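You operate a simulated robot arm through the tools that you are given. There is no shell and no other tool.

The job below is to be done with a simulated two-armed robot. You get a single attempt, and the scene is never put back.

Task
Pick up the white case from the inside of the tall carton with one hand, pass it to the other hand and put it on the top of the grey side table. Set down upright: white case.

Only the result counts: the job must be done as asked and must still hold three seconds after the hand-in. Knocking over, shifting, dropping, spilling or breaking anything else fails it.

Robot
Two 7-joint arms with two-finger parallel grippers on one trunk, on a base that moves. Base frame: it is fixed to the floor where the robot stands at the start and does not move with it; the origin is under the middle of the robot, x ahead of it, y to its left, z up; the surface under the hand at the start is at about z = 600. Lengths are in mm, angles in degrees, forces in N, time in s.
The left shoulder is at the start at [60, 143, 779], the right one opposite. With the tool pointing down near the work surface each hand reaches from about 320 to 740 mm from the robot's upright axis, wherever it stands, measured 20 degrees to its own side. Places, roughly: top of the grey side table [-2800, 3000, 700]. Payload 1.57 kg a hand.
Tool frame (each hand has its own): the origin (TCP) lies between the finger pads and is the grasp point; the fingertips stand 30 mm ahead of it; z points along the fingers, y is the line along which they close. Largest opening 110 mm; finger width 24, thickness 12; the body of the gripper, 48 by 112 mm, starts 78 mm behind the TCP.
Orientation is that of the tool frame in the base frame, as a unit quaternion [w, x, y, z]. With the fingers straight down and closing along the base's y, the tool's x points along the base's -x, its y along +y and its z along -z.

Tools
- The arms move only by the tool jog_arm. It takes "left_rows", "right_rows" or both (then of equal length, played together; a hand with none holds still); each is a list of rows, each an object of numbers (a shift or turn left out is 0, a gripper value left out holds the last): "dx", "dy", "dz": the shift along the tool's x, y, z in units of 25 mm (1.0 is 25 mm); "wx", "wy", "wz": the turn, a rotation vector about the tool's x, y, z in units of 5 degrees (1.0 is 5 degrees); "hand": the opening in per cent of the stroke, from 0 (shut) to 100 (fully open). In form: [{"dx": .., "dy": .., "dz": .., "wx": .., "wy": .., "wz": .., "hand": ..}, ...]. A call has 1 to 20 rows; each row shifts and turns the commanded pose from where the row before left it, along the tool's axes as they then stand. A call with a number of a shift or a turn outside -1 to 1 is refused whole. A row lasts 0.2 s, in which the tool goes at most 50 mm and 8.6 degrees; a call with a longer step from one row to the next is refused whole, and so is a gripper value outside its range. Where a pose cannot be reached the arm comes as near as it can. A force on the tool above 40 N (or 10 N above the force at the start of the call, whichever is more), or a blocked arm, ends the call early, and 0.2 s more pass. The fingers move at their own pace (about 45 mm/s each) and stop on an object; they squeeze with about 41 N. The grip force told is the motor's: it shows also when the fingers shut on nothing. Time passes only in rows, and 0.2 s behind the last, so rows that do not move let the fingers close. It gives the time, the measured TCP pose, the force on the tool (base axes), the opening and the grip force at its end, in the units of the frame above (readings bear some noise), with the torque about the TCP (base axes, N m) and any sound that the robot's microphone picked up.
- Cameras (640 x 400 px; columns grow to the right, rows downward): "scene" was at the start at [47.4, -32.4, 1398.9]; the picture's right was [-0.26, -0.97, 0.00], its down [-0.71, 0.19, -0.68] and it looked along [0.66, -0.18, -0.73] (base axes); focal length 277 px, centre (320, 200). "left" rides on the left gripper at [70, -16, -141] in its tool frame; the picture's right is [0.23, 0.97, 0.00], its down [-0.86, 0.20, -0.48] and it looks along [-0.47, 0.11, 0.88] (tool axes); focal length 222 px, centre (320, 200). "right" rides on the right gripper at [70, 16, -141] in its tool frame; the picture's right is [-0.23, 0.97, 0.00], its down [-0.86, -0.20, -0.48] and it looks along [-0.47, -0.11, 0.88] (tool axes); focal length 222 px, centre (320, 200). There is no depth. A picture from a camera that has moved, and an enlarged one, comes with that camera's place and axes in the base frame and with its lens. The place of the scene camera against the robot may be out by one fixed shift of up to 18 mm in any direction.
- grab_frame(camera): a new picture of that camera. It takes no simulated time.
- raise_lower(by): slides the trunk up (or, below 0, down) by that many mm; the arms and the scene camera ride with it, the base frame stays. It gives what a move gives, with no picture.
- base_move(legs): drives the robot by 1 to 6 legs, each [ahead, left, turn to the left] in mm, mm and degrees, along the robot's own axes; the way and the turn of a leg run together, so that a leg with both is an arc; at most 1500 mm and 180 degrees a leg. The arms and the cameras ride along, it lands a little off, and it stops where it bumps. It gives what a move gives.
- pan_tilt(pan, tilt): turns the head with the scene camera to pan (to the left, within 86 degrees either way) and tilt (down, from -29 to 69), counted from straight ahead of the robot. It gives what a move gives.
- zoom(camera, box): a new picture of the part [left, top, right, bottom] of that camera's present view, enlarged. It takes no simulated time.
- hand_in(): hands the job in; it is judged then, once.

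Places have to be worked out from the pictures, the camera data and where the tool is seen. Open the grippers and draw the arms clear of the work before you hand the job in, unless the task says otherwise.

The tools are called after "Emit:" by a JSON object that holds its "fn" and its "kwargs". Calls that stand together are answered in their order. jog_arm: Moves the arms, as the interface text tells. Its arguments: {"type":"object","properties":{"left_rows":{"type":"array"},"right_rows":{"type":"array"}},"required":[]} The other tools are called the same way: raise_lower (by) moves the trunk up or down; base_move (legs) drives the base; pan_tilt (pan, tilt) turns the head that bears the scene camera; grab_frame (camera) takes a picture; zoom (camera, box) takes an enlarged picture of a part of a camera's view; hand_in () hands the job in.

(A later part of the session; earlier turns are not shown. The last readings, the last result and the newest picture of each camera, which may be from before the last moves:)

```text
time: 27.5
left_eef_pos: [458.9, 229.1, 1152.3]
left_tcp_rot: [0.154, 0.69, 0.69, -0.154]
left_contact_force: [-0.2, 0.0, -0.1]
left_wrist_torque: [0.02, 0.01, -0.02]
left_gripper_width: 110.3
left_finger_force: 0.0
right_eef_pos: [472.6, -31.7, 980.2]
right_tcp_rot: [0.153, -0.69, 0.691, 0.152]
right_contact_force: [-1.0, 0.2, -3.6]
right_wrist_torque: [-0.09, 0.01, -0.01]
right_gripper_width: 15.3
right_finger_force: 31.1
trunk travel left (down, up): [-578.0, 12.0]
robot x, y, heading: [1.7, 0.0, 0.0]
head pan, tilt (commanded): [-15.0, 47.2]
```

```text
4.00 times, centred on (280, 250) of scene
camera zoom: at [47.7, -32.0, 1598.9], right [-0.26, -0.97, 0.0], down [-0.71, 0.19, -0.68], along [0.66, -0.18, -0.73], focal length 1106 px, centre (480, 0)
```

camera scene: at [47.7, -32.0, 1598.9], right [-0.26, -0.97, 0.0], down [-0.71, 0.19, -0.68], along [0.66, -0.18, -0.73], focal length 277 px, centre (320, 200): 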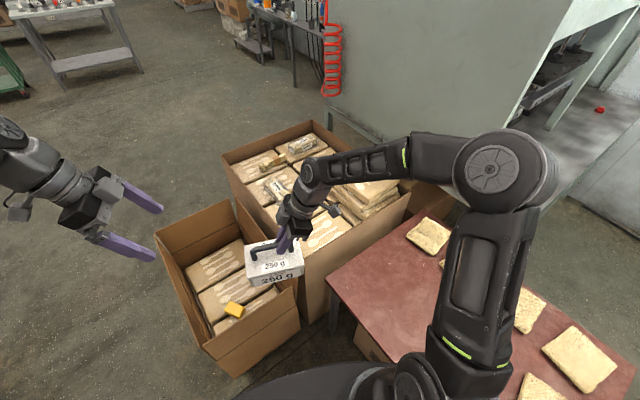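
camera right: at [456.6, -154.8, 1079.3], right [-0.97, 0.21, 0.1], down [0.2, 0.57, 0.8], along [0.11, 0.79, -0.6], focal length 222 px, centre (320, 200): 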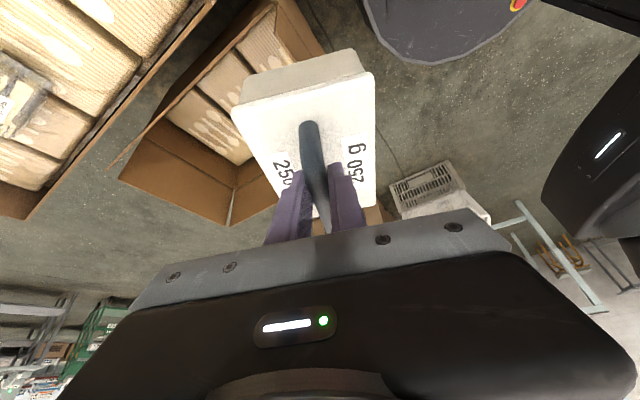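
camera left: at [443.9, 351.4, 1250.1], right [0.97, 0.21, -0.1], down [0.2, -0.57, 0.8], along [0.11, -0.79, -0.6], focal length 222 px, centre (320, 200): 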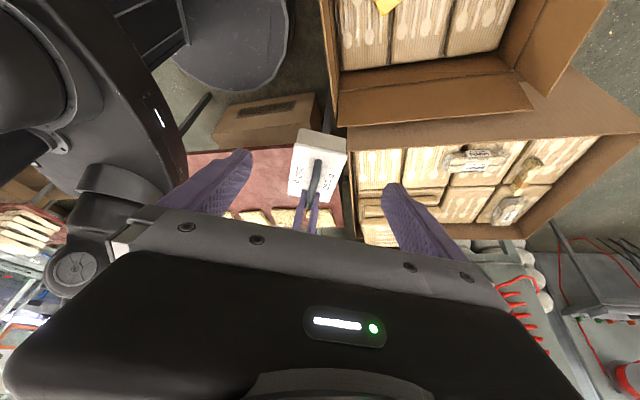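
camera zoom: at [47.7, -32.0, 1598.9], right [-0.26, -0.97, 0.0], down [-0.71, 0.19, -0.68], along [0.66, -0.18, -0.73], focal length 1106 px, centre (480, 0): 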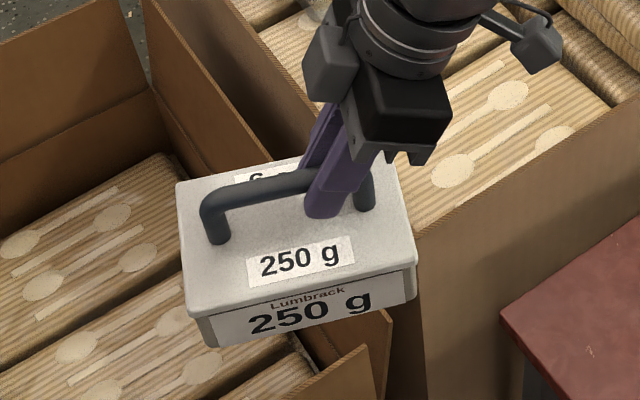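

From both wrist cameras the handle spans y≈-57…+52 at x≈472; right grips at y≈-26, so the free part is about y=-8…+37. I bring the left hand, fingers at 60 mm, to 80 mm short of a grasp at y≈+21.

Emit:
{"fn": "jog_arm", "kwargs": {"left_rows": [{"dx": -0.635, "dy": 0.078, "dz": 0.926, "hand": 55}, {"dx": -0.635, "dy": 0.078, "dz": 0.926}, {"dx": -0.635, "dy": 0.078, "dz": 0.926}, {"dx": -0.635, "dy": 0.078, "dz": 0.926}, {"dx": -0.635, "dy": 0.078, "dz": 0.926}, {"dx": -0.635, "dy": 0.078, "dz": 0.926}, {"dx": -0.635, "dy": 0.078, "dz": 0.926}, {}]}}

Emit:
{"fn": "zoom", "kwargs": {"camera": "left", "box": [220, 80, 420, 240]}}

Emit:
{"fn": "zoom", "kwargs": {"camera": "scene", "box": [200, 180, 360, 300]}}

```text
time: 29.3
left_eef_pos: [473.1, 57.9, 1051.2]
left_tcp_rot: [0.153, 0.691, 0.69, -0.153]
left_contact_force: [-0.2, 1.1, -0.4]
left_wrist_torque: [-0.02, -0.02, 0.01]
left_gripper_width: 60.5
left_finger_force: 0.1
right_eef_pos: [472.1, -30.8, 980.5]
right_tcp_rot: [-0.153, 0.691, -0.69, -0.153]
right_contact_force: [-0.1, -1.1, -2.0]
right_wrist_torque: [-0.07, 0.01, 0.03]
right_gripper_width: 15.0
right_finger_force: 31.2
trunk travel left (down, up): [-578.0, 12.0]
robot x, y, heading: [-0.0, 2.9, 0.1]
head pan, tilt (commanded): [-15.0, 47.2]
```

```text
2.50 times, centred on (320, 160) of left
camera zoom: at [457.7, 179.9, 1149.2], right [0.97, 0.21, -0.1], down [0.2, -0.57, 0.8], along [0.11, -0.79, -0.6], focal length 555 px, centre (320, 300)
```

zoom: 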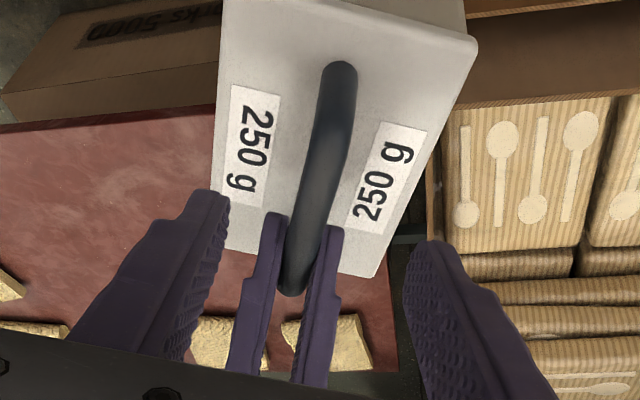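

```text
3.33 times, centred on (280, 240) of scene
camera zoom: at [47.3, -32.1, 1599.0], right [-0.26, -0.97, 0.0], down [-0.71, 0.19, -0.68], along [0.66, -0.18, -0.73], focal length 922 px, centre (453, 67)
```

zoom: 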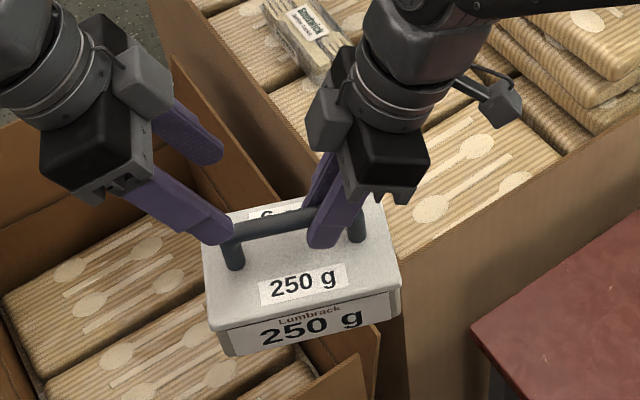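

Lateral alignment is within about 1–2 mm. I advance 58 mm along the left finger direction, then check the clearance to the right fingers.

Emit:
{"fn": "jog_arm", "kwargs": {"left_rows": [{"dx": 0.01, "dy": -0.01, "dz": 0.58}, {"dx": 0.01, "dy": -0.01, "dz": 0.58}, {"dx": 0.01, "dy": -0.01, "dz": 0.58}, {"dx": 0.01, "dy": -0.01, "dz": 0.58}, {}]}}

Emit:
{"fn": "zoom", "kwargs": {"camera": "left", "box": [220, 80, 420, 240]}}

Emit:
{"fn": "zoom", "kwargs": {"camera": "scene", "box": [220, 200, 340, 290]}}

Emit:
{"fn": "zoom", "kwargs": {"camera": "right", "box": [220, 80, 420, 240]}}

```text
time: 30.5
left_eef_pos: [470.7, 32.6, 997.9]
left_tcp_rot: [0.153, 0.691, 0.69, -0.154]
left_contact_force: [0.3, 0.7, -0.1]
left_wrist_torque: [0.0, 0.03, -0.04]
left_gripper_width: 60.6
left_finger_force: 0.0
right_eef_pos: [472.0, -31.1, 980.1]
right_tcp_rot: [-0.153, 0.691, -0.69, -0.152]
right_contact_force: [0.3, -0.3, -2.1]
right_wrist_torque: [-0.09, 0.02, 0.0]
right_gripper_width: 15.3
right_finger_force: 31.1
trunk travel left (down, up): [-578.0, 12.0]
robot x, y, heading: [-0.6, -3.8, 0.1]
head pan, tilt (commanded): [-15.0, 47.2]
```

```text
2.50 times, centred on (320, 160) of left
camera zoom: at [455.6, 156.2, 1096.1], right [0.97, 0.21, -0.1], down [0.2, -0.57, 0.8], along [0.11, -0.79, -0.6], focal length 555 px, centre (320, 300)
```

zoom: 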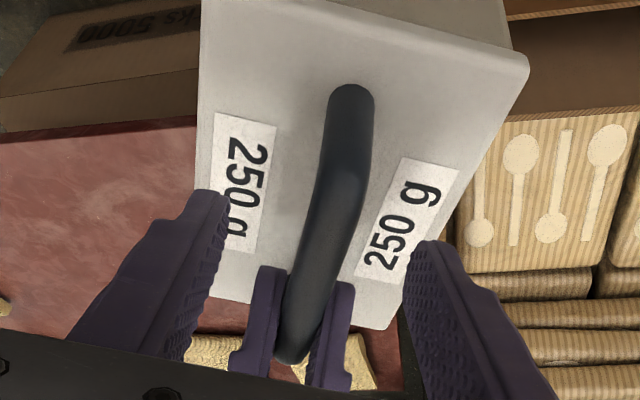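

```text
4.44 times, centred on (280, 245) of scene
camera zoom: at [47.5, -32.3, 1598.9], right [-0.26, -0.97, 0.0], down [-0.71, 0.19, -0.68], along [0.66, -0.18, -0.73], focal length 1229 px, centre (498, 0)
```

zoom: 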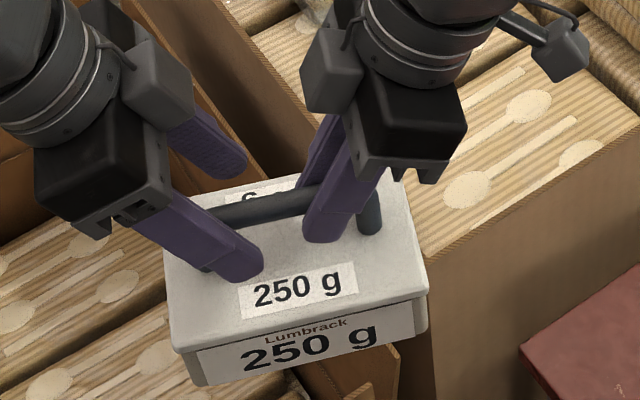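

```text
2.50 times, centred on (320, 160) of right
camera zoom: at [456.4, -155.0, 1079.3], right [-0.97, 0.21, 0.1], down [0.2, 0.57, 0.8], along [0.11, 0.79, -0.6], focal length 555 px, centre (320, 300)
```

zoom: 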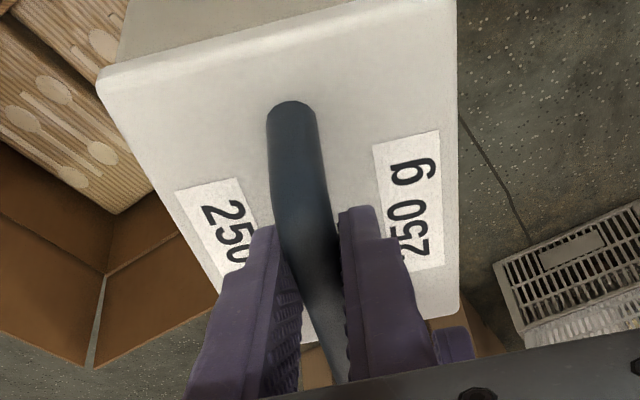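

Fingers straddle the free half with a gap to the right fingers. I advance the last 19 mm and close the left gripper on the bar.

Emit:
{"fn": "jog_arm", "kwargs": {"left_rows": [{"dx": 0.032, "dy": 0.02, "dz": 0.38}, {"dx": 0.032, "dy": 0.02, "dz": 0.38}, {}]}}

Emit:
{"fn": "zoom", "kwargs": {"camera": "scene", "box": [220, 200, 340, 290]}}

Emit:
{"fn": "zoom", "kwargs": {"camera": "left", "box": [220, 80, 420, 240]}}

```text
time: 31.3
left_eef_pos: [471.9, 27.6, 980.4]
left_tcp_rot: [0.152, 0.691, 0.69, -0.153]
left_contact_force: [-0.3, 0.4, -0.7]
left_wrist_torque: [-0.02, 0.02, 0.01]
left_gripper_width: 60.4
left_finger_force: 0.0
right_eef_pos: [472.2, -30.7, 980.2]
right_tcp_rot: [-0.153, 0.691, -0.69, -0.153]
right_contact_force: [-0.3, -0.3, -1.7]
right_wrist_torque: [-0.07, -0.01, 0.02]
right_gripper_width: 15.1
right_finger_force: 31.1
trunk travel left (down, up): [-578.0, 12.0]
robot x, y, heading: [0.2, 2.0, -0.1]
head pan, tilt (commanded): [-15.0, 47.2]
```

```text
4.44 times, centred on (280, 245) of scene
camera zoom: at [47.6, -32.3, 1598.9], right [-0.26, -0.97, 0.0], down [-0.71, 0.19, -0.68], along [0.66, -0.18, -0.73], focal length 1229 px, centre (498, 0)
```

zoom: 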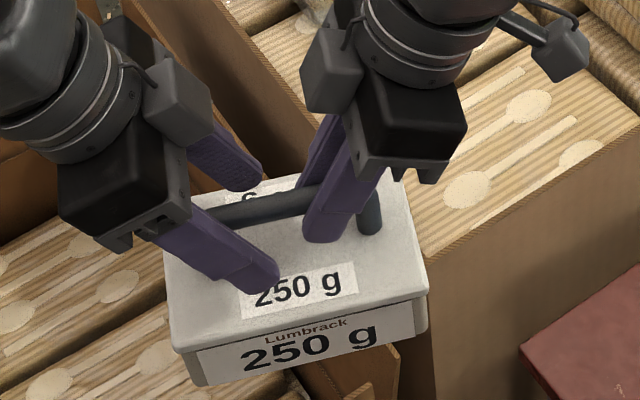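

```text
2.50 times, centred on (320, 160) of left
camera zoom: at [456.1, 149.4, 1079.2], right [0.97, 0.21, -0.1], down [0.2, -0.57, 0.8], along [0.11, -0.79, -0.6], focal length 555 px, centre (320, 300)
```

zoom: 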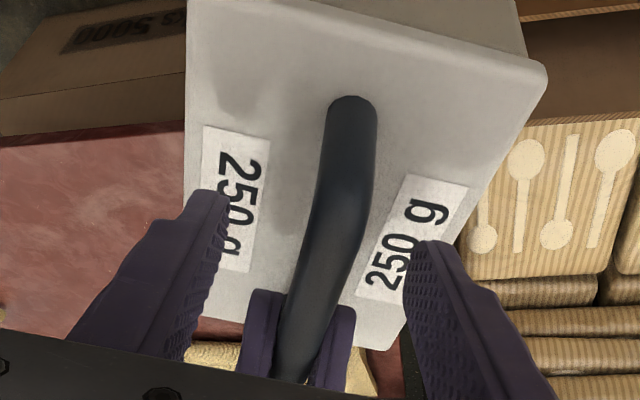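

Left fingers are in place around the bar with no contact. I close the left gripper.

Emit:
{"fn": "jog_arm", "kwargs": {"left_rows": [{"hand": 0}, {"hand": 0}, {"hand": 0}, {"hand": 0}, {"hand": 0}, {"hand": 0}]}}

Emit:
{"fn": "zoom", "kwargs": {"camera": "scene", "box": [220, 200, 340, 290]}}

Emit:
{"fn": "zoom", "kwargs": {"camera": "left", "box": [220, 80, 420, 240]}}

```text
time: 32.7
left_eef_pos: [471.3, 27.9, 981.2]
left_tcp_rot: [0.153, 0.69, 0.691, -0.153]
left_contact_force: [1.9, -0.1, 0.5]
left_wrist_torque: [-0.02, -0.03, 0.1]
left_gripper_width: 15.0
left_finger_force: 30.7
right_eef_pos: [471.4, -30.3, 980.6]
right_tcp_rot: [0.154, -0.69, 0.691, 0.153]
right_contact_force: [-2.9, 0.7, 0.1]
right_wrist_torque: [-0.02, 0.01, 0.11]
right_gripper_width: 15.2
right_finger_force: 30.7
trunk travel left (down, up): [-578.0, 12.0]
robot x, y, heading: [0.2, 2.1, 0.0]
head pan, tilt (commanded): [-15.0, 47.2]
```

```text
4.44 times, centred on (280, 245) of scene
camera zoom: at [47.7, -32.4, 1598.9], right [-0.26, -0.97, 0.0], down [-0.71, 0.19, -0.68], along [0.66, -0.18, -0.73], focal length 1229 px, centre (498, 0)
```

zoom: 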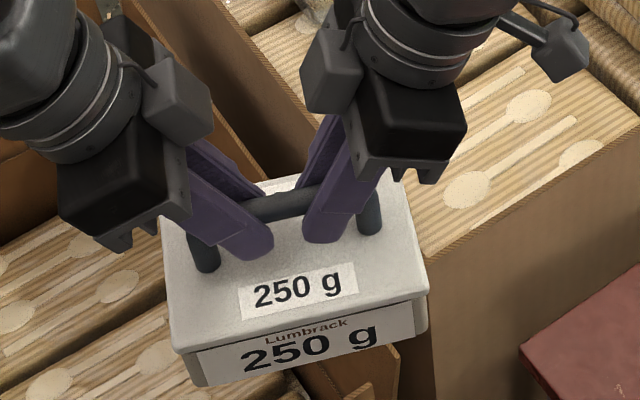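

```text
2.50 times, centred on (320, 160) of left
camera zoom: at [456.3, 149.4, 1079.3], right [0.97, 0.21, -0.1], down [0.2, -0.57, 0.8], along [0.11, -0.79, -0.6], focal length 555 px, centre (320, 300)
```

zoom: 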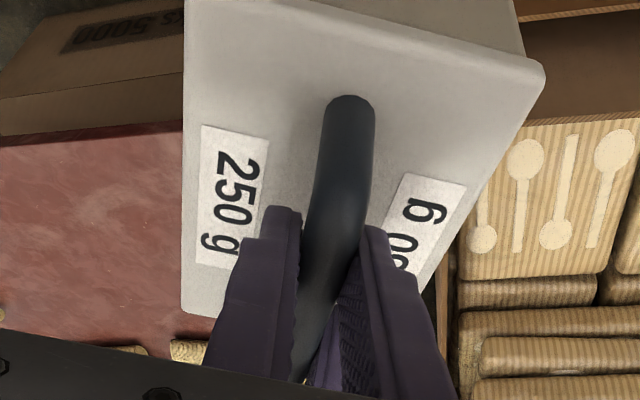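

Both hands hold the bar (15 mm, ~31 N each). I open the right gripper and check the left hand carries the load before withdrawing.

Emit:
{"fn": "jog_arm", "kwargs": {"right_rows": [{"hand": 20}, {"hand": 40}, {"hand": 55}, {"hand": 55}, {"hand": 55}]}}

Emit:
{"fn": "zoom", "kwargs": {"camera": "scene", "box": [220, 200, 340, 290]}}

Emit:
{"fn": "zoom", "kwargs": {"camera": "right", "box": [220, 80, 420, 240]}}

```text
time: 33.9
left_eef_pos: [471.8, 27.8, 982.0]
left_tcp_rot: [0.153, 0.69, 0.69, -0.153]
left_contact_force: [0.0, 0.7, -0.2]
left_wrist_torque: [0.1, 0.03, 0.01]
left_gripper_width: 15.2
left_finger_force: 31.1
right_eef_pos: [472.3, -30.2, 979.8]
right_tcp_rot: [0.153, -0.69, 0.691, 0.154]
right_contact_force: [-1.1, -0.4, -0.9]
right_wrist_torque: [-0.02, 0.01, -0.02]
right_gripper_width: 60.2
right_finger_force: 0.2
trunk travel left (down, up): [-578.0, 12.0]
robot x, y, heading: [0.6, 0.9, 0.0]
head pan, tilt (commanded): [-15.0, 47.2]
```

```text
4.44 times, centred on (280, 245) of scene
camera zoom: at [47.7, -32.4, 1598.9], right [-0.26, -0.97, 0.0], down [-0.71, 0.19, -0.68], along [0.66, -0.18, -0.73], focal length 1229 px, centre (498, 0)
```

zoom: 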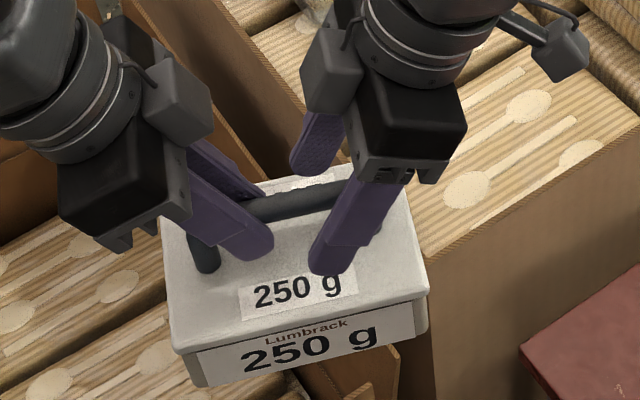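

```text
2.50 times, centred on (320, 160) of right
camera zoom: at [456.5, -155.1, 1079.3], right [-0.97, 0.21, 0.1], down [0.2, 0.57, 0.8], along [0.11, 0.79, -0.6], focal length 555 px, centre (320, 300)
```

zoom: 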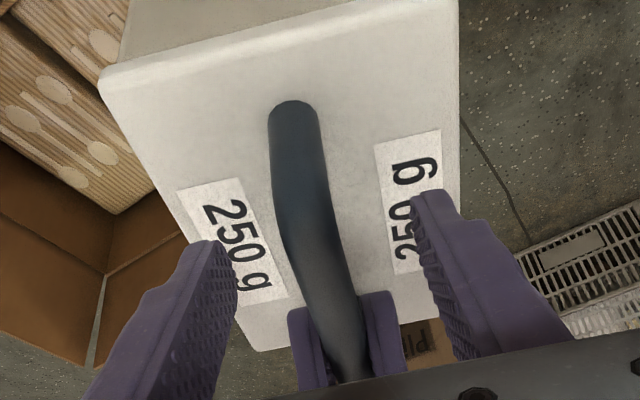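

The left hand alone carries the case, and it stays level. I withdraw the right hand back along its finger direction, then away to the right.

Emit:
{"fn": "jog_arm", "kwargs": {"right_rows": [{"dz": -0.5}, {"dz": -0.8}, {"dz": -0.8}, {"dz": -0.8}, {"dz": -0.8}, {"dz": -0.8}, {"dz": -0.8}, {"dx": 0.8, "dy": 0.2}, {"dx": 0.9, "dy": 0.3}, {"dx": 0.9, "dy": 0.3}, {"dx": 0.9, "dy": 0.3}, {"dx": 0.9, "dy": 0.3}, {"dx": 0.9, "dy": 0.3}, {"dx": 0.9, "dy": 0.3}]}}

Emit:
{"fn": "grab_frame", "kwargs": {"camera": "scene"}}

Emit:
{"fn": "grab_frame", "kwargs": {"camera": "left"}}

```text
time: 36.9
left_eef_pos: [471.7, 26.6, 980.3]
left_tcp_rot: [0.154, 0.69, 0.691, -0.152]
left_contact_force: [-0.5, -0.7, 0.2]
left_wrist_torque: [0.04, 0.02, -0.03]
left_gripper_width: 15.1
left_finger_force: 31.3
right_eef_pos: [419.8, -225.6, 1035.7]
right_tcp_rot: [-0.154, 0.69, -0.69, -0.154]
right_contact_force: [0.4, -0.3, 0.3]
right_wrist_torque: [0.0, 0.01, -0.03]
right_gripper_width: 60.7
right_finger_force: 0.1
trunk travel left (down, up): [-578.0, 12.0]
robot x, y, heading: [0.9, -1.5, 0.0]
head pan, tilt (commanded): [-15.0, 47.2]
```

```text
taken
camera scene: at [47.5, -32.8, 1598.9], right [-0.26, -0.97, 0.0], down [-0.71, 0.19, -0.68], along [0.66, -0.18, -0.73], focal length 277 px, centre (320, 200)
```

scene: 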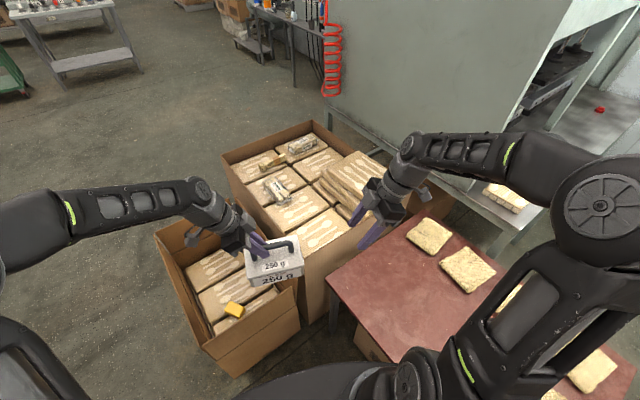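

```text
taken
camera left: at [456.1, 149.1, 1079.4], right [0.97, 0.21, -0.1], down [0.2, -0.57, 0.79], along [0.11, -0.79, -0.6], focal length 222 px, centre (320, 200)
```

left: 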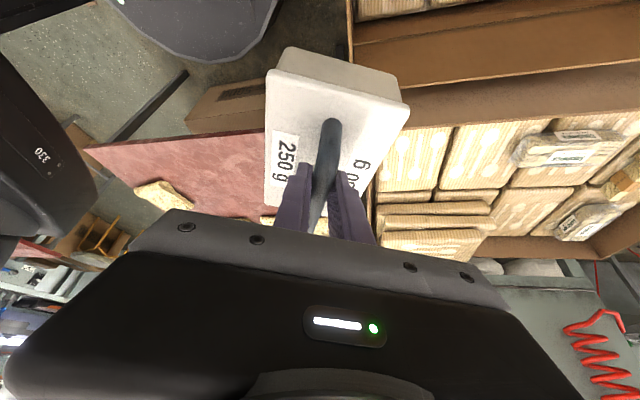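

The case is now in the left hand only. Before driving I look to both rear sides for obstacles and the grey side table.

Emit:
{"fn": "pan_tilt", "kwargs": {"pan": 86, "tilt": 35}}

Emit:
{"fn": "grab_frame", "kwargs": {"camera": "scene"}}

Emit:
{"fn": "pan_tilt", "kwargs": {"pan": -86, "tilt": 35}}

Emit:
{"fn": "grab_frame", "kwargs": {"camera": "scene"}}

```text
time: 38.7
left_eef_pos: [470.7, 26.2, 981.1]
left_tcp_rot: [0.153, 0.69, 0.691, -0.152]
left_contact_force: [-1.3, -0.1, -0.8]
left_wrist_torque: [0.07, -0.02, 0.0]
left_gripper_width: 15.2
left_finger_force: 31.6
right_eef_pos: [420.3, -226.4, 1035.9]
right_tcp_rot: [0.154, -0.69, 0.69, 0.152]
right_contact_force: [0.2, 0.3, -0.2]
right_wrist_torque: [0.04, -0.02, 0.0]
right_gripper_width: 60.4
right_finger_force: 0.0
trunk travel left (down, up): [-578.0, 12.0]
robot x, y, heading: [1.5, -1.4, -0.1]
head pan, tilt (commanded): [85.9, 35.0]
```

```text
taken
camera scene: at [-22.9, 76.0, 1616.8], right [1.0, -0.07, 0.0], down [-0.04, -0.57, -0.82], along [0.06, 0.82, -0.57], focal length 277 px, centre (320, 200)
```

scene: 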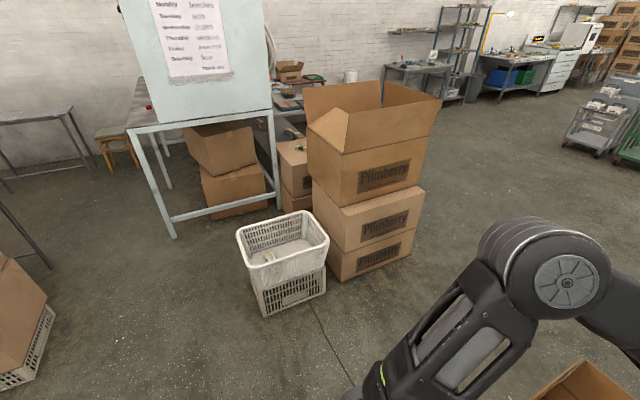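

```text
time: 41.3
left_eef_pos: [471.3, 27.2, 981.4]
left_tcp_rot: [0.153, 0.69, 0.69, -0.153]
left_contact_force: [-0.3, -0.4, -0.5]
left_wrist_torque: [0.09, -0.03, -0.04]
left_gripper_width: 15.1
left_finger_force: 31.0
right_eef_pos: [420.8, -225.5, 1035.5]
right_tcp_rot: [0.153, -0.69, 0.691, 0.153]
right_contact_force: [0.3, -1.4, -0.3]
right_wrist_torque: [0.04, 0.02, 0.04]
right_gripper_width: 60.5
right_finger_force: 0.0
trunk travel left (down, up): [-578.0, 12.0]
robot x, y, heading: [-2.2, 1.3, -0.1]
head pan, tilt (commanded): [-85.9, 35.0]
```

```text
taken
camera scene: at [-22.9, -99.7, 1616.8], right [-1.0, -0.07, 0.0], down [-0.04, 0.57, -0.82], along [0.06, -0.82, -0.57], focal length 277 px, centre (320, 200)
```

scene: 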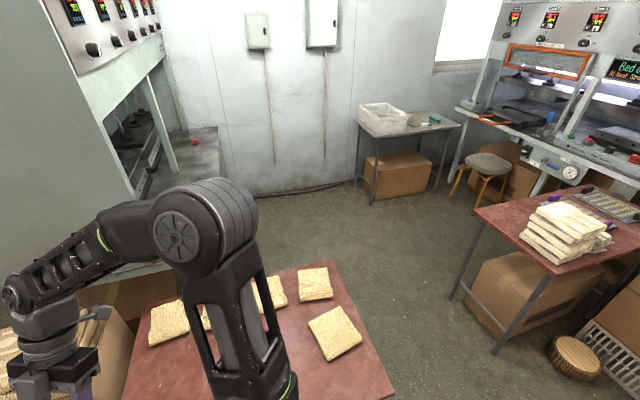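

The rear-left shows the grey table at the far left edge, beyond a pale cabinet table. I tilt the head fully down on both sides to see the floor directly behind the robot.

Emit:
{"fn": "pan_tilt", "kwargs": {"pan": -86, "tilt": 69}}

Emit:
{"fn": "grab_frame", "kwargs": {"camera": "scene"}}

Emit:
{"fn": "pan_tilt", "kwargs": {"pan": 86, "tilt": 69}}

Emit:
{"fn": "grab_frame", "kwargs": {"camera": "scene"}}

```text
time: 42.3
left_eef_pos: [470.9, 26.0, 981.3]
left_tcp_rot: [0.153, 0.69, 0.69, -0.154]
left_contact_force: [-0.2, 0.0, 0.0]
left_wrist_torque: [0.06, 0.0, 0.02]
left_gripper_width: 15.1
left_finger_force: 31.4
right_eef_pos: [421.2, -226.3, 1035.2]
right_tcp_rot: [-0.152, 0.691, -0.69, -0.153]
right_contact_force: [0.4, -0.5, 0.3]
right_wrist_torque: [0.01, 0.02, -0.01]
right_gripper_width: 60.8
right_finger_force: 0.1
trunk travel left (down, up): [-578.0, 12.0]
robot x, y, heading: [-0.8, -1.4, 0.0]
head pan, tilt (commanded): [-85.9, 68.8]
```

```text
taken
camera scene: at [-25.2, -67.7, 1573.2], right [-1.0, -0.07, 0.0], down [-0.07, 0.93, -0.36], along [0.03, -0.36, -0.93], focal length 277 px, centre (320, 200)
```

scene: 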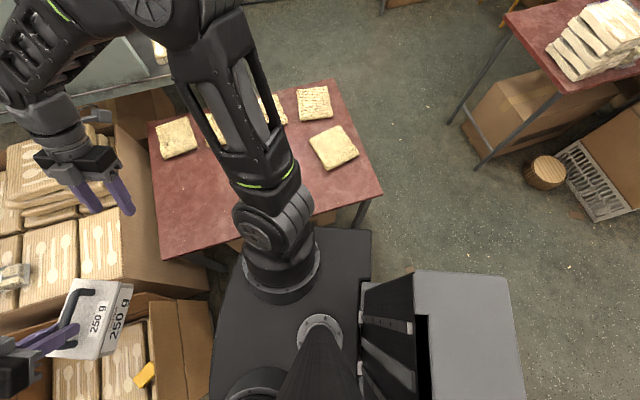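

```text
time: 44.9
left_eef_pos: [472.6, 26.6, 981.1]
left_tcp_rot: [0.153, 0.69, 0.69, -0.153]
left_contact_force: [-0.3, 0.1, -1.1]
left_wrist_torque: [0.09, 0.03, 0.0]
left_gripper_width: 15.4
left_finger_force: 30.8
right_eef_pos: [420.0, -225.2, 1036.1]
right_tcp_rot: [-0.153, 0.69, -0.69, -0.153]
right_contact_force: [0.7, 0.2, 0.4]
right_wrist_torque: [0.01, 0.03, 0.02]
right_gripper_width: 60.4
right_finger_force: 0.1
trunk travel left (down, up): [-578.0, 12.0]
robot x, y, heading: [2.0, 2.0, -0.0]
head pan, tilt (commanded): [85.9, 68.8]
```

```text
taken
camera scene: at [-25.2, 43.9, 1573.2], right [1.0, -0.07, 0.0], down [-0.07, -0.93, -0.36], along [0.03, 0.36, -0.93], focal length 277 px, centre (320, 200)
```

scene: 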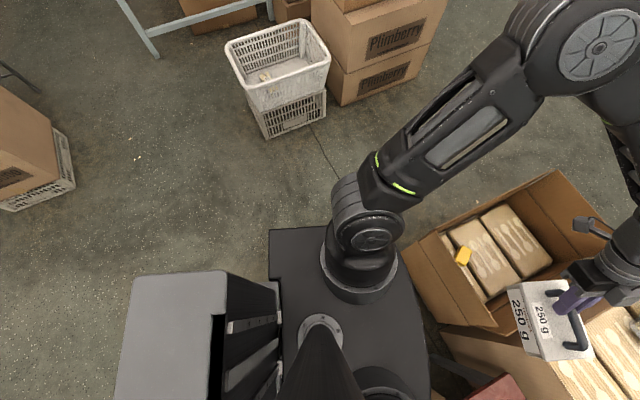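

The floor directly behind is clear for well over a metre. I back straight off by 700 mm from the cartons and the table.

Emit:
{"fn": "base_move", "kwargs": {"legs": [[-700, 0, 0]]}}

Emit:
{"fn": "grab_frame", "kwargs": {"camera": "left"}}

Emit:
{"fn": "pan_tilt", "kwargs": {"pan": 86, "tilt": 30}}

Emit:
{"fn": "grab_frame", "kwargs": {"camera": "scene"}}

```text
time: 48.8
left_eef_pos: [-255.8, 24.5, 981.0]
left_tcp_rot: [0.152, 0.697, 0.684, -0.155]
left_contact_force: [0.2, 0.1, 0.0]
left_wrist_torque: [0.1, 0.02, 0.04]
left_gripper_width: 15.1
left_finger_force: 31.0
right_eef_pos: [-311.0, -226.3, 1035.8]
right_tcp_rot: [0.155, -0.683, 0.697, 0.151]
right_contact_force: [-0.3, 0.1, -0.2]
right_wrist_torque: [0.04, -0.03, -0.01]
right_gripper_width: 60.5
right_finger_force: 0.0
trunk travel left (down, up): [-578.0, 12.0]
robot x, y, heading: [-728.4, 7.2, -1.3]
head pan, tilt (commanded): [85.9, 68.8]
```

```text
taken
camera left: at [-268.5, 147.6, 1079.5], right [0.98, 0.19, -0.1], down [0.19, -0.58, 0.8], along [0.09, -0.8, -0.6], focal length 222 px, centre (320, 200)
```

left: 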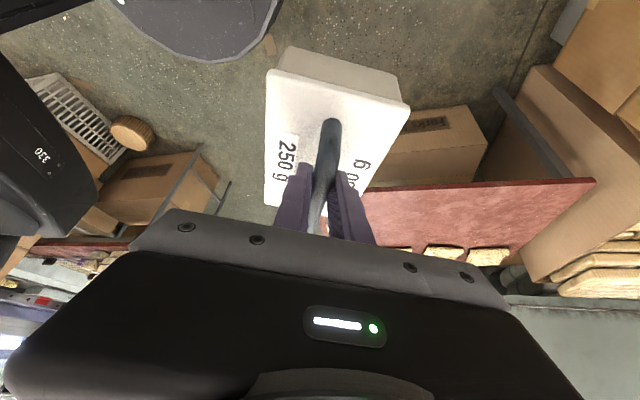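

```text
time: 49.9
left_eef_pos: [-254.0, 24.8, 981.5]
left_tcp_rot: [0.151, 0.697, 0.683, -0.155]
left_contact_force: [0.4, -0.7, 0.1]
left_wrist_torque: [0.08, 0.01, -0.03]
left_gripper_width: 15.2
left_finger_force: 31.5
right_eef_pos: [-310.2, -226.0, 1035.4]
right_tcp_rot: [0.155, -0.683, 0.697, 0.151]
right_contact_force: [0.4, 0.3, -0.4]
right_wrist_torque: [-0.03, 0.01, -0.02]
right_gripper_width: 60.7
right_finger_force: 0.0
trunk travel left (down, up): [-578.0, 12.0]
robot x, y, heading: [-730.8, 2.6, -0.9]
head pan, tilt (commanded): [85.9, 30.0]
```

```text
taken
camera scene: at [-747.9, 85.5, 1624.6], right [1.0, -0.09, 0.0], down [-0.04, -0.5, -0.87], along [0.08, 0.86, -0.5], focal length 277 px, centre (320, 200)
```

scene: 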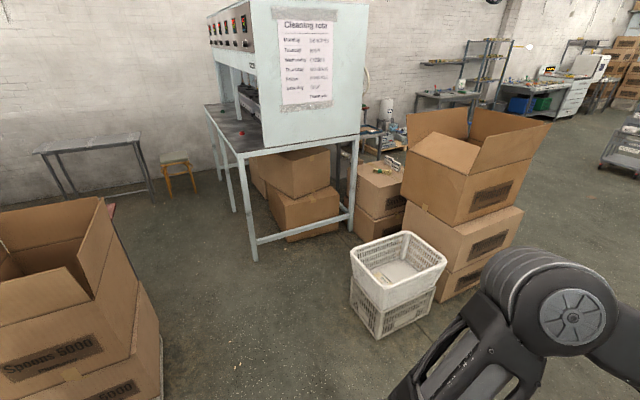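

The robot now stands at about x=-729; the grey table and stool are visible at left past a stack of cartons. I zoom in on the grey table.

Emit:
{"fn": "zoom", "kwargs": {"camera": "scene", "box": [0, 100, 224, 240]}}

Emit:
{"fn": "zoom", "kwargs": {"camera": "scene", "box": [0, 180, 320, 400]}}

```text
2.86 times, centred on (112, 170) of scene
camera zoom: at [-747.9, 85.5, 1624.6], right [1.0, -0.09, 0.0], down [-0.04, -0.5, -0.87], along [0.08, 0.86, -0.5], focal length 790 px, centre (914, 286)
```

zoom: 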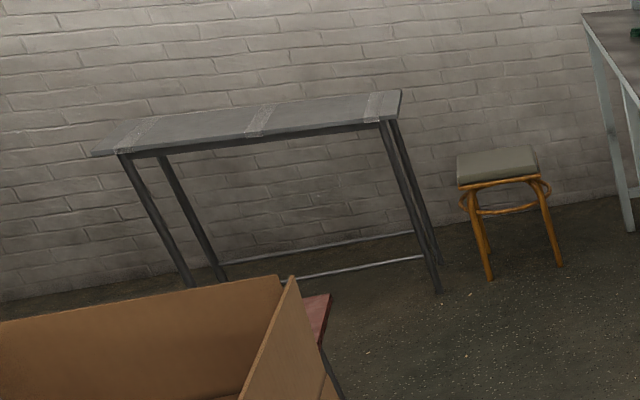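

```text
1.82 times, centred on (160, 290) of scene
camera zoom: at [-747.9, 85.5, 1624.6], right [1.0, -0.09, 0.0], down [-0.04, -0.5, -0.87], along [0.08, 0.86, -0.5], focal length 503 px, centre (611, 36)
```

zoom: 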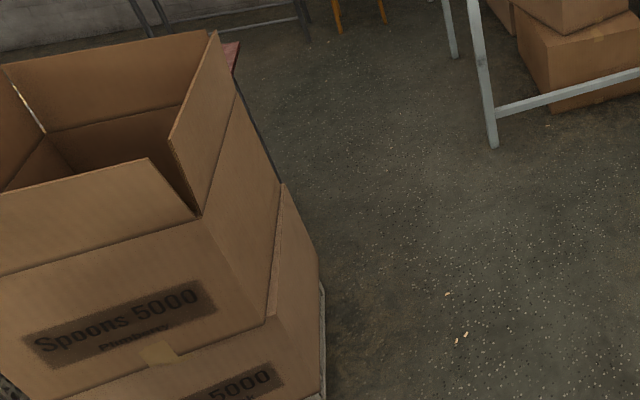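

The grey table's top spans roughly (-3214,2763)–(-2386,3040) along its front, with other furniture close by, so I need the robot's own footprint. I lower the trunk here over clear floor so the head can see the base around the shoulder plate.

Emit:
{"fn": "raise_lower", "kwargs": {"by": -560}}

Emit:
{"fn": "pan_tilt", "kwargs": {"pan": 86, "tilt": 69}}

Emit:
{"fn": "grab_frame", "kwargs": {"camera": "scene"}}

Emit:
{"fn": "pan_tilt", "kwargs": {"pan": 0, "tilt": 69}}

Emit:
{"fn": "grab_frame", "kwargs": {"camera": "scene"}}

Emit:
{"fn": "pan_tilt", "kwargs": {"pan": -86, "tilt": 69}}

Emit:
{"fn": "grab_frame", "kwargs": {"camera": "scene"}}

```text
refused: -560 is not a number from -400 to 400
```

```text
time: 50.9
left_eef_pos: [-255.1, 24.4, 980.4]
left_tcp_rot: [0.152, 0.697, 0.684, -0.154]
left_contact_force: [-0.8, -0.6, 0.7]
left_wrist_torque: [0.03, -0.03, 0.02]
left_gripper_width: 15.3
left_finger_force: 31.3
right_eef_pos: [-310.9, -226.7, 1036.0]
right_tcp_rot: [0.156, -0.684, 0.697, 0.151]
right_contact_force: [0.8, -1.3, 0.4]
right_wrist_torque: [-0.04, -0.01, 0.04]
right_gripper_width: 60.5
right_finger_force: 0.0
trunk travel left (down, up): [-578.0, 12.0]
robot x, y, heading: [-723.9, 5.2, -1.0]
head pan, tilt (commanded): [85.9, 68.8]
```

```text
taken
camera scene: at [-751.1, 51.2, 1573.2], right [1.0, -0.09, 0.0], down [-0.08, -0.93, -0.36], along [0.03, 0.36, -0.93], focal length 277 px, centre (320, 200)
```

scene: 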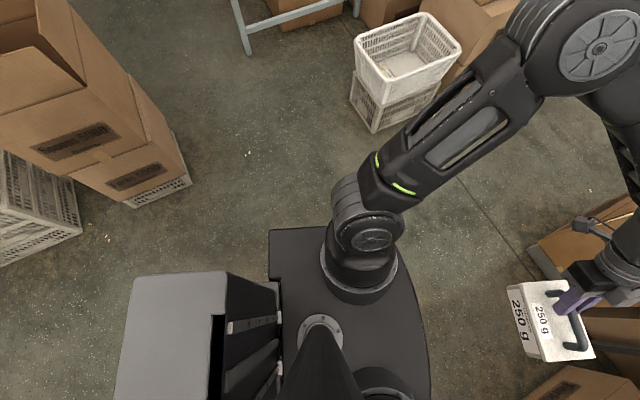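

```text
time: 52.5
left_eef_pos: [-254.7, 24.5, 981.9]
left_tcp_rot: [0.151, 0.697, 0.684, -0.154]
left_contact_force: [-0.4, -0.1, -0.4]
left_wrist_torque: [0.08, 0.0, 0.01]
left_gripper_width: 15.1
left_finger_force: 31.0
right_eef_pos: [-310.2, -226.7, 1035.8]
right_tcp_rot: [0.154, -0.684, 0.697, 0.151]
right_contact_force: [-0.5, 0.4, -0.3]
right_wrist_torque: [-0.02, 0.02, 0.0]
right_gripper_width: 60.5
right_finger_force: 0.2
trunk travel left (down, up): [-578.0, 12.0]
robot x, y, heading: [-730.6, 7.6, -1.0]
head pan, tilt (commanded): [0.0, 68.8]
```

```text
taken
camera scene: at [-700.2, -5.6, 1573.2], right [-0.02, -1.0, 0.0], down [-0.93, 0.02, -0.36], along [0.36, -0.01, -0.93], focal length 277 px, centre (320, 200)
```

scene: 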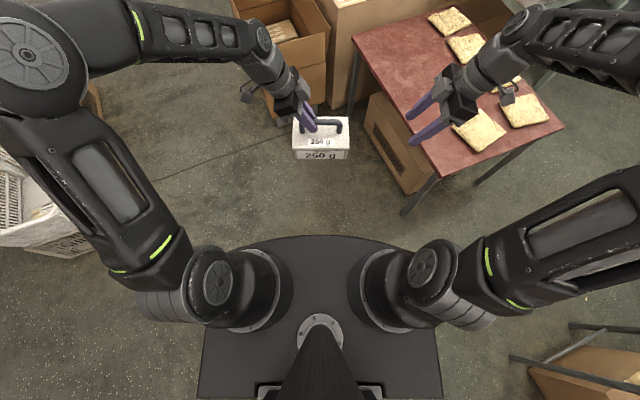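

```text
time: 54.1
left_eef_pos: [-256.0, 24.5, 981.1]
left_tcp_rot: [0.152, 0.697, 0.683, -0.155]
left_contact_force: [1.0, -0.7, -0.8]
left_wrist_torque: [0.07, 0.0, 0.0]
left_gripper_width: 15.3
left_finger_force: 31.4
right_eef_pos: [-310.7, -226.6, 1035.4]
right_tcp_rot: [0.154, -0.684, 0.697, 0.151]
right_contact_force: [-0.5, 1.2, -0.1]
right_wrist_torque: [0.01, 0.01, -0.06]
right_gripper_width: 60.5
right_finger_force: 0.2
trunk travel left (down, up): [-578.0, 12.0]
robot x, y, heading: [-729.0, 12.0, -1.2]
head pan, tilt (commanded): [-85.9, 68.8]
```

```text
taken
camera scene: at [-753.1, -60.4, 1573.2], right [-1.0, -0.05, 0.0], down [-0.05, 0.93, -0.36], along [0.02, -0.36, -0.93], focal length 277 px, centre (320, 200)
```

scene: 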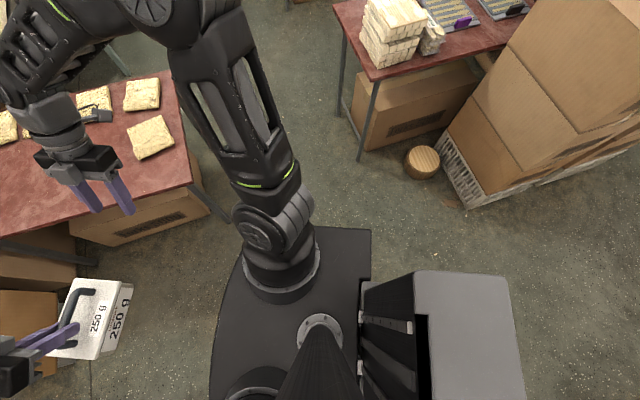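

The single step is limited to 400 mm, so I lower the trunk by 400 mm over this clear floor and look at the base again.

Emit:
{"fn": "raise_lower", "kwargs": {"by": -400}}

Emit:
{"fn": "grab_frame", "kwargs": {"camera": "scene"}}

Emit:
{"fn": "pan_tilt", "kwargs": {"pan": 0, "tilt": 69}}

Emit:
{"fn": "grab_frame", "kwargs": {"camera": "scene"}}

Emit:
{"fn": "pan_tilt", "kwargs": {"pan": 86, "tilt": 69}}

Emit:
{"fn": "grab_frame", "kwargs": {"camera": "scene"}}

```text
time: 58.0
left_eef_pos: [-254.6, 24.6, 579.3]
left_tcp_rot: [0.152, 0.697, 0.684, -0.154]
left_contact_force: [-0.1, 0.3, 0.4]
left_wrist_torque: [0.1, 0.01, -0.03]
left_gripper_width: 15.0
left_finger_force: 30.8
right_eef_pos: [-310.6, -227.7, 635.3]
right_tcp_rot: [0.154, -0.683, 0.697, 0.151]
right_contact_force: [0.3, 0.2, -0.2]
right_wrist_torque: [0.0, 0.01, 0.02]
right_gripper_width: 60.4
right_finger_force: 0.0
trunk travel left (down, up): [-178.0, 412.0]
robot x, y, heading: [-727.0, 8.4, -1.1]
head pan, tilt (commanded): [-85.9, 68.8]
```

```text
taken
camera scene: at [-753.3, -60.4, 1173.2], right [-1.0, -0.05, 0.0], down [-0.05, 0.93, -0.36], along [0.02, -0.36, -0.93], focal length 277 px, centre (320, 200)
```

scene: 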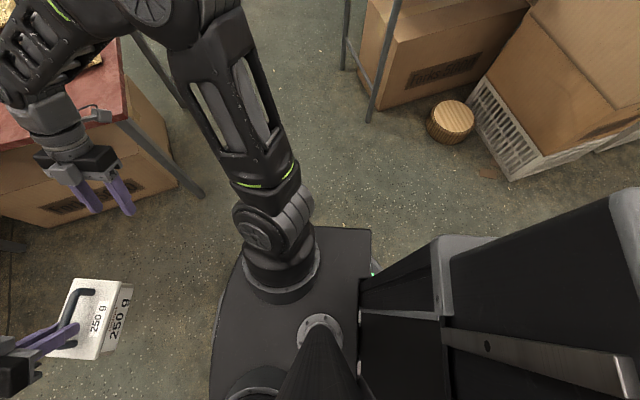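

```text
time: 59.5
left_eef_pos: [-255.8, 25.8, 581.6]
left_tcp_rot: [0.152, 0.697, 0.684, -0.154]
left_contact_force: [-0.1, -0.2, -0.1]
left_wrist_torque: [0.07, 0.02, 0.0]
left_gripper_width: 15.3
left_finger_force: 31.0
right_eef_pos: [-310.7, -227.2, 634.2]
right_tcp_rot: [0.154, -0.684, 0.696, 0.152]
right_contact_force: [-0.4, -0.8, -0.8]
right_wrist_torque: [-0.03, 0.01, -0.04]
right_gripper_width: 60.6
right_finger_force: 0.2
trunk travel left (down, up): [-178.0, 412.0]
robot x, y, heading: [-727.1, 7.8, -1.1]
head pan, tilt (commanded): [0.0, 68.8]
```

```text
taken
camera scene: at [-700.3, -5.6, 1173.2], right [-0.02, -1.0, 0.0], down [-0.93, 0.02, -0.36], along [0.36, -0.01, -0.93], focal length 277 px, centre (320, 200)
```

scene: 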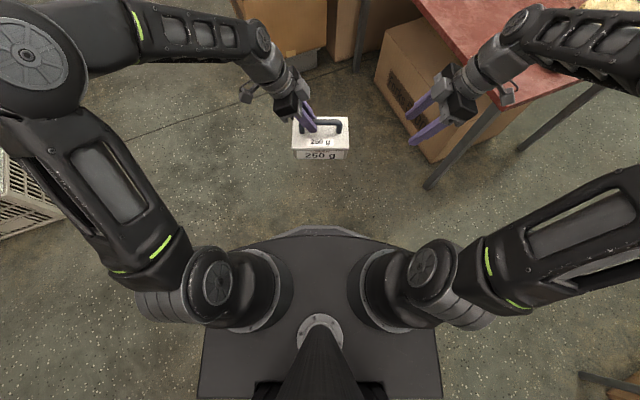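

```text
time: 61.1
left_eef_pos: [-255.9, 25.5, 580.0]
left_tcp_rot: [0.152, 0.697, 0.684, -0.154]
left_contact_force: [-0.8, 1.3, 0.6]
left_wrist_torque: [0.08, 0.0, 0.02]
left_gripper_width: 15.2
left_finger_force: 31.3
right_eef_pos: [-310.7, -226.4, 636.2]
right_tcp_rot: [0.155, -0.683, 0.698, 0.151]
right_contact_force: [-0.3, 0.1, 0.2]
right_wrist_torque: [0.0, 0.02, 0.0]
right_gripper_width: 60.5
right_finger_force: 0.1
trunk travel left (down, up): [-178.0, 412.0]
robot x, y, heading: [-726.3, 4.7, -0.9]
head pan, tilt (commanded): [85.9, 68.8]
```

```text
taken
camera scene: at [-751.1, 51.1, 1173.2], right [1.0, -0.09, 0.0], down [-0.08, -0.93, -0.36], along [0.03, 0.36, -0.93], focal length 277 px, centre (320, 200)
```

scene: 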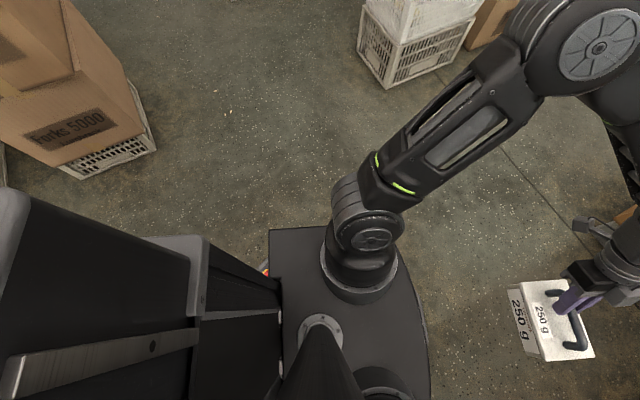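

The base proves compact (about ±260 wide, tower to about 400 behind) and the left elbow rides high and narrow. I raise the trunk back and tuck the right hand in and up a little before driving.

Emit:
{"fn": "raise_lower", "kwargs": {"by": 400}}

Emit:
{"fn": "jog_arm", "kwargs": {"right_rows": [{"dx": -0.6, "dz": -0.7}, {"dx": -0.9, "dz": -0.8}, {"dx": -0.9, "dz": -0.8}, {"dx": -0.9, "dz": -0.8}, {"dx": -0.9, "dz": -0.8}]}}

Emit:
{"fn": "base_move", "kwargs": {"legs": [[0, 0, 131]]}}

Emit:
{"fn": "pan_tilt", "kwargs": {"pan": 0, "tilt": 25}}

Emit:
{"fn": "grab_frame", "kwargs": {"camera": "scene"}}

```text
time: 65.0
left_eef_pos: [-253.6, 24.6, 980.4]
left_tcp_rot: [0.151, 0.697, 0.684, -0.153]
left_contact_force: [-0.2, 0.1, 0.5]
left_wrist_torque: [0.1, -0.02, -0.02]
left_gripper_width: 15.3
left_finger_force: 30.8
right_eef_pos: [-309.4, -226.3, 1034.1]
right_tcp_rot: [0.154, -0.684, 0.697, 0.152]
right_contact_force: [0.3, -1.2, 0.7]
right_wrist_torque: [-0.01, -0.02, 0.02]
right_gripper_width: 60.6
right_finger_force: 0.0
trunk travel left (down, up): [-578.0, 12.0]
robot x, y, heading: [-728.0, 10.0, -0.9]
head pan, tilt (commanded): [85.9, 68.8]
```

```text
time: 66.2
left_eef_pos: [-254.9, 26.3, 979.9]
left_tcp_rot: [0.151, 0.697, 0.684, -0.154]
left_contact_force: [-0.4, -0.1, -0.1]
left_wrist_torque: [0.06, -0.01, -0.04]
left_gripper_width: 15.5
left_finger_force: 30.9
right_eef_pos: [-308.2, -172.2, 1167.7]
right_tcp_rot: [0.155, -0.684, 0.697, 0.152]
right_contact_force: [0.3, 0.4, 0.2]
right_wrist_torque: [0.03, 0.02, -0.01]
right_gripper_width: 60.6
right_finger_force: 0.0
trunk travel left (down, up): [-578.0, 12.0]
robot x, y, heading: [-729.7, 6.9, -1.1]
head pan, tilt (commanded): [85.9, 68.8]
```

```text
time: 72.0
left_eef_pos: [-1044.0, 357.5, 980.3]
left_tcp_rot: [0.204, -0.325, 0.921, 0.072]
left_contact_force: [0.0, -0.1, 0.8]
left_wrist_torque: [-0.05, 0.05, -0.01]
left_gripper_width: 15.3
left_finger_force: 30.9
right_eef_pos: [-859.2, 442.7, 1168.5]
right_tcp_rot: [0.073, 0.921, 0.325, -0.204]
right_contact_force: [0.0, 0.0, -0.2]
right_wrist_torque: [0.02, -0.02, 0.02]
right_gripper_width: 60.5
right_finger_force: 0.0
trunk travel left (down, up): [-578.0, 12.0]
robot x, y, heading: [-727.0, 7.6, 128.9]
head pan, tilt (commanded): [85.9, 68.8]
```

```text
time: 73.6
left_eef_pos: [-1042.8, 357.0, 981.0]
left_tcp_rot: [0.204, -0.325, 0.921, 0.072]
left_contact_force: [-0.3, -0.5, 0.9]
left_wrist_torque: [-0.04, 0.09, 0.0]
left_gripper_width: 15.0
left_finger_force: 30.9
right_eef_pos: [-859.9, 442.8, 1167.2]
right_tcp_rot: [0.072, 0.921, 0.325, -0.204]
right_contact_force: [-0.8, -0.1, 0.2]
right_wrist_torque: [-0.03, -0.01, 0.01]
right_gripper_width: 60.3
right_finger_force: 0.1
trunk travel left (down, up): [-578.0, 12.0]
robot x, y, heading: [-725.9, 9.5, 128.7]
head pan, tilt (commanded): [0.0, 25.0]
```

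```text
taken
camera scene: at [-765.7, 43.5, 1632.6], right [0.78, 0.63, 0.0], down [0.27, -0.33, -0.91], along [-0.57, 0.7, -0.42], focal length 277 px, centre (320, 200)
```

scene: 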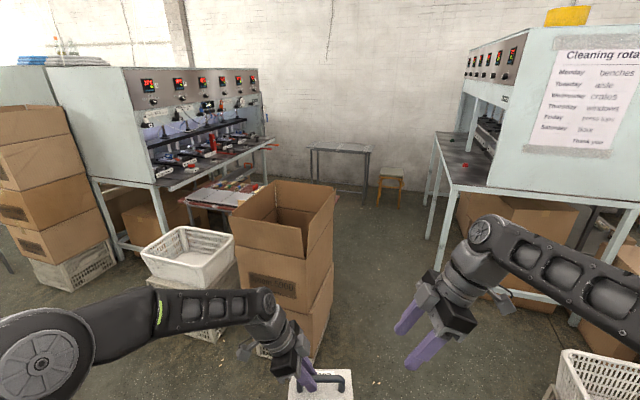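

Now I see the corridor between the carton stack and the pale cabinet table leading to the grey table. I zoom in to measure it.

Emit:
{"fn": "zoom", "kwargs": {"camera": "scene", "box": [180, 120, 460, 295]}}

Emit:
{"fn": "zoom", "kwargs": {"camera": "scene", "box": [290, 130, 410, 215]}}

```text
2.29 times, centred on (320, 208) of scene
camera zoom: at [-765.7, 43.5, 1632.6], right [0.78, 0.63, 0.0], down [0.27, -0.33, -0.91], along [-0.57, 0.7, -0.42], focal length 632 px, centre (320, 183)
```

zoom: 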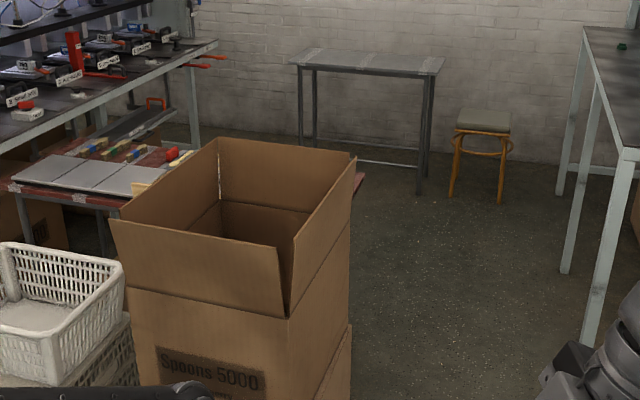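

```text
4.71 times, centred on (350, 172) of scene
camera zoom: at [-765.7, 43.5, 1632.6], right [0.78, 0.63, 0.0], down [0.27, -0.33, -0.91], along [-0.57, 0.7, -0.42], focal length 1302 px, centre (179, 329)
```

zoom: 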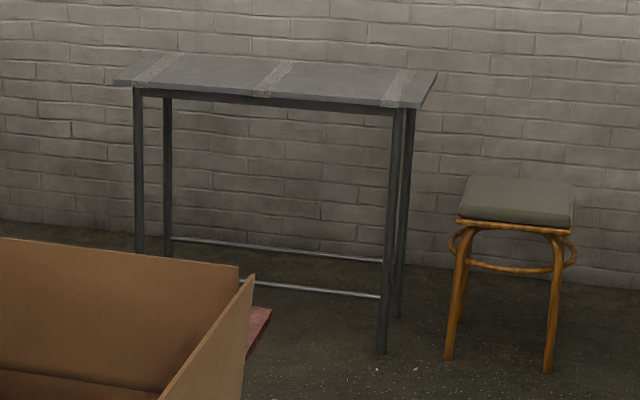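

Measured: grey table top ≈870×390 with front edge from (-3203,2793) to (-2391,3102), and a corridor about 760 mm wide heading ~116°. I turn to that heading and move to the corridor's entry line.

Emit:
{"fn": "base_move", "kwargs": {"legs": [[0, 0, -12.7], [573, -70, 0]]}}

Emit:
{"fn": "grab_frame", "kwargs": {"camera": "scene"}}

```text
time: 77.7
left_eef_pos: [-1138.4, 986.0, 980.5]
left_tcp_rot: [0.212, -0.211, 0.953, 0.046]
left_contact_force: [0.7, 0.2, 0.0]
left_wrist_torque: [-0.06, 0.09, 0.02]
left_gripper_width: 15.2
left_finger_force: 31.4
right_eef_pos: [-938.9, 1024.2, 1168.4]
right_tcp_rot: [0.047, 0.953, 0.211, -0.212]
right_contact_force: [-0.1, 0.1, -0.3]
right_wrist_torque: [0.02, -0.02, 0.04]
right_gripper_width: 60.3
right_finger_force: 0.1
trunk travel left (down, up): [-578.0, 12.0]
robot x, y, heading: [-913.5, 567.3, 114.9]
head pan, tilt (commanded): [0.0, 25.0]
```

```text
taken
camera scene: at [-941.5, 615.0, 1632.6], right [0.91, 0.42, 0.0], down [0.18, -0.38, -0.91], along [-0.38, 0.82, -0.42], focal length 277 px, centre (320, 200)
```

scene: 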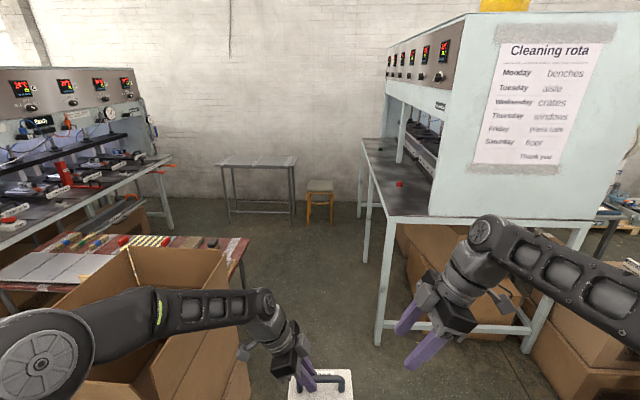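

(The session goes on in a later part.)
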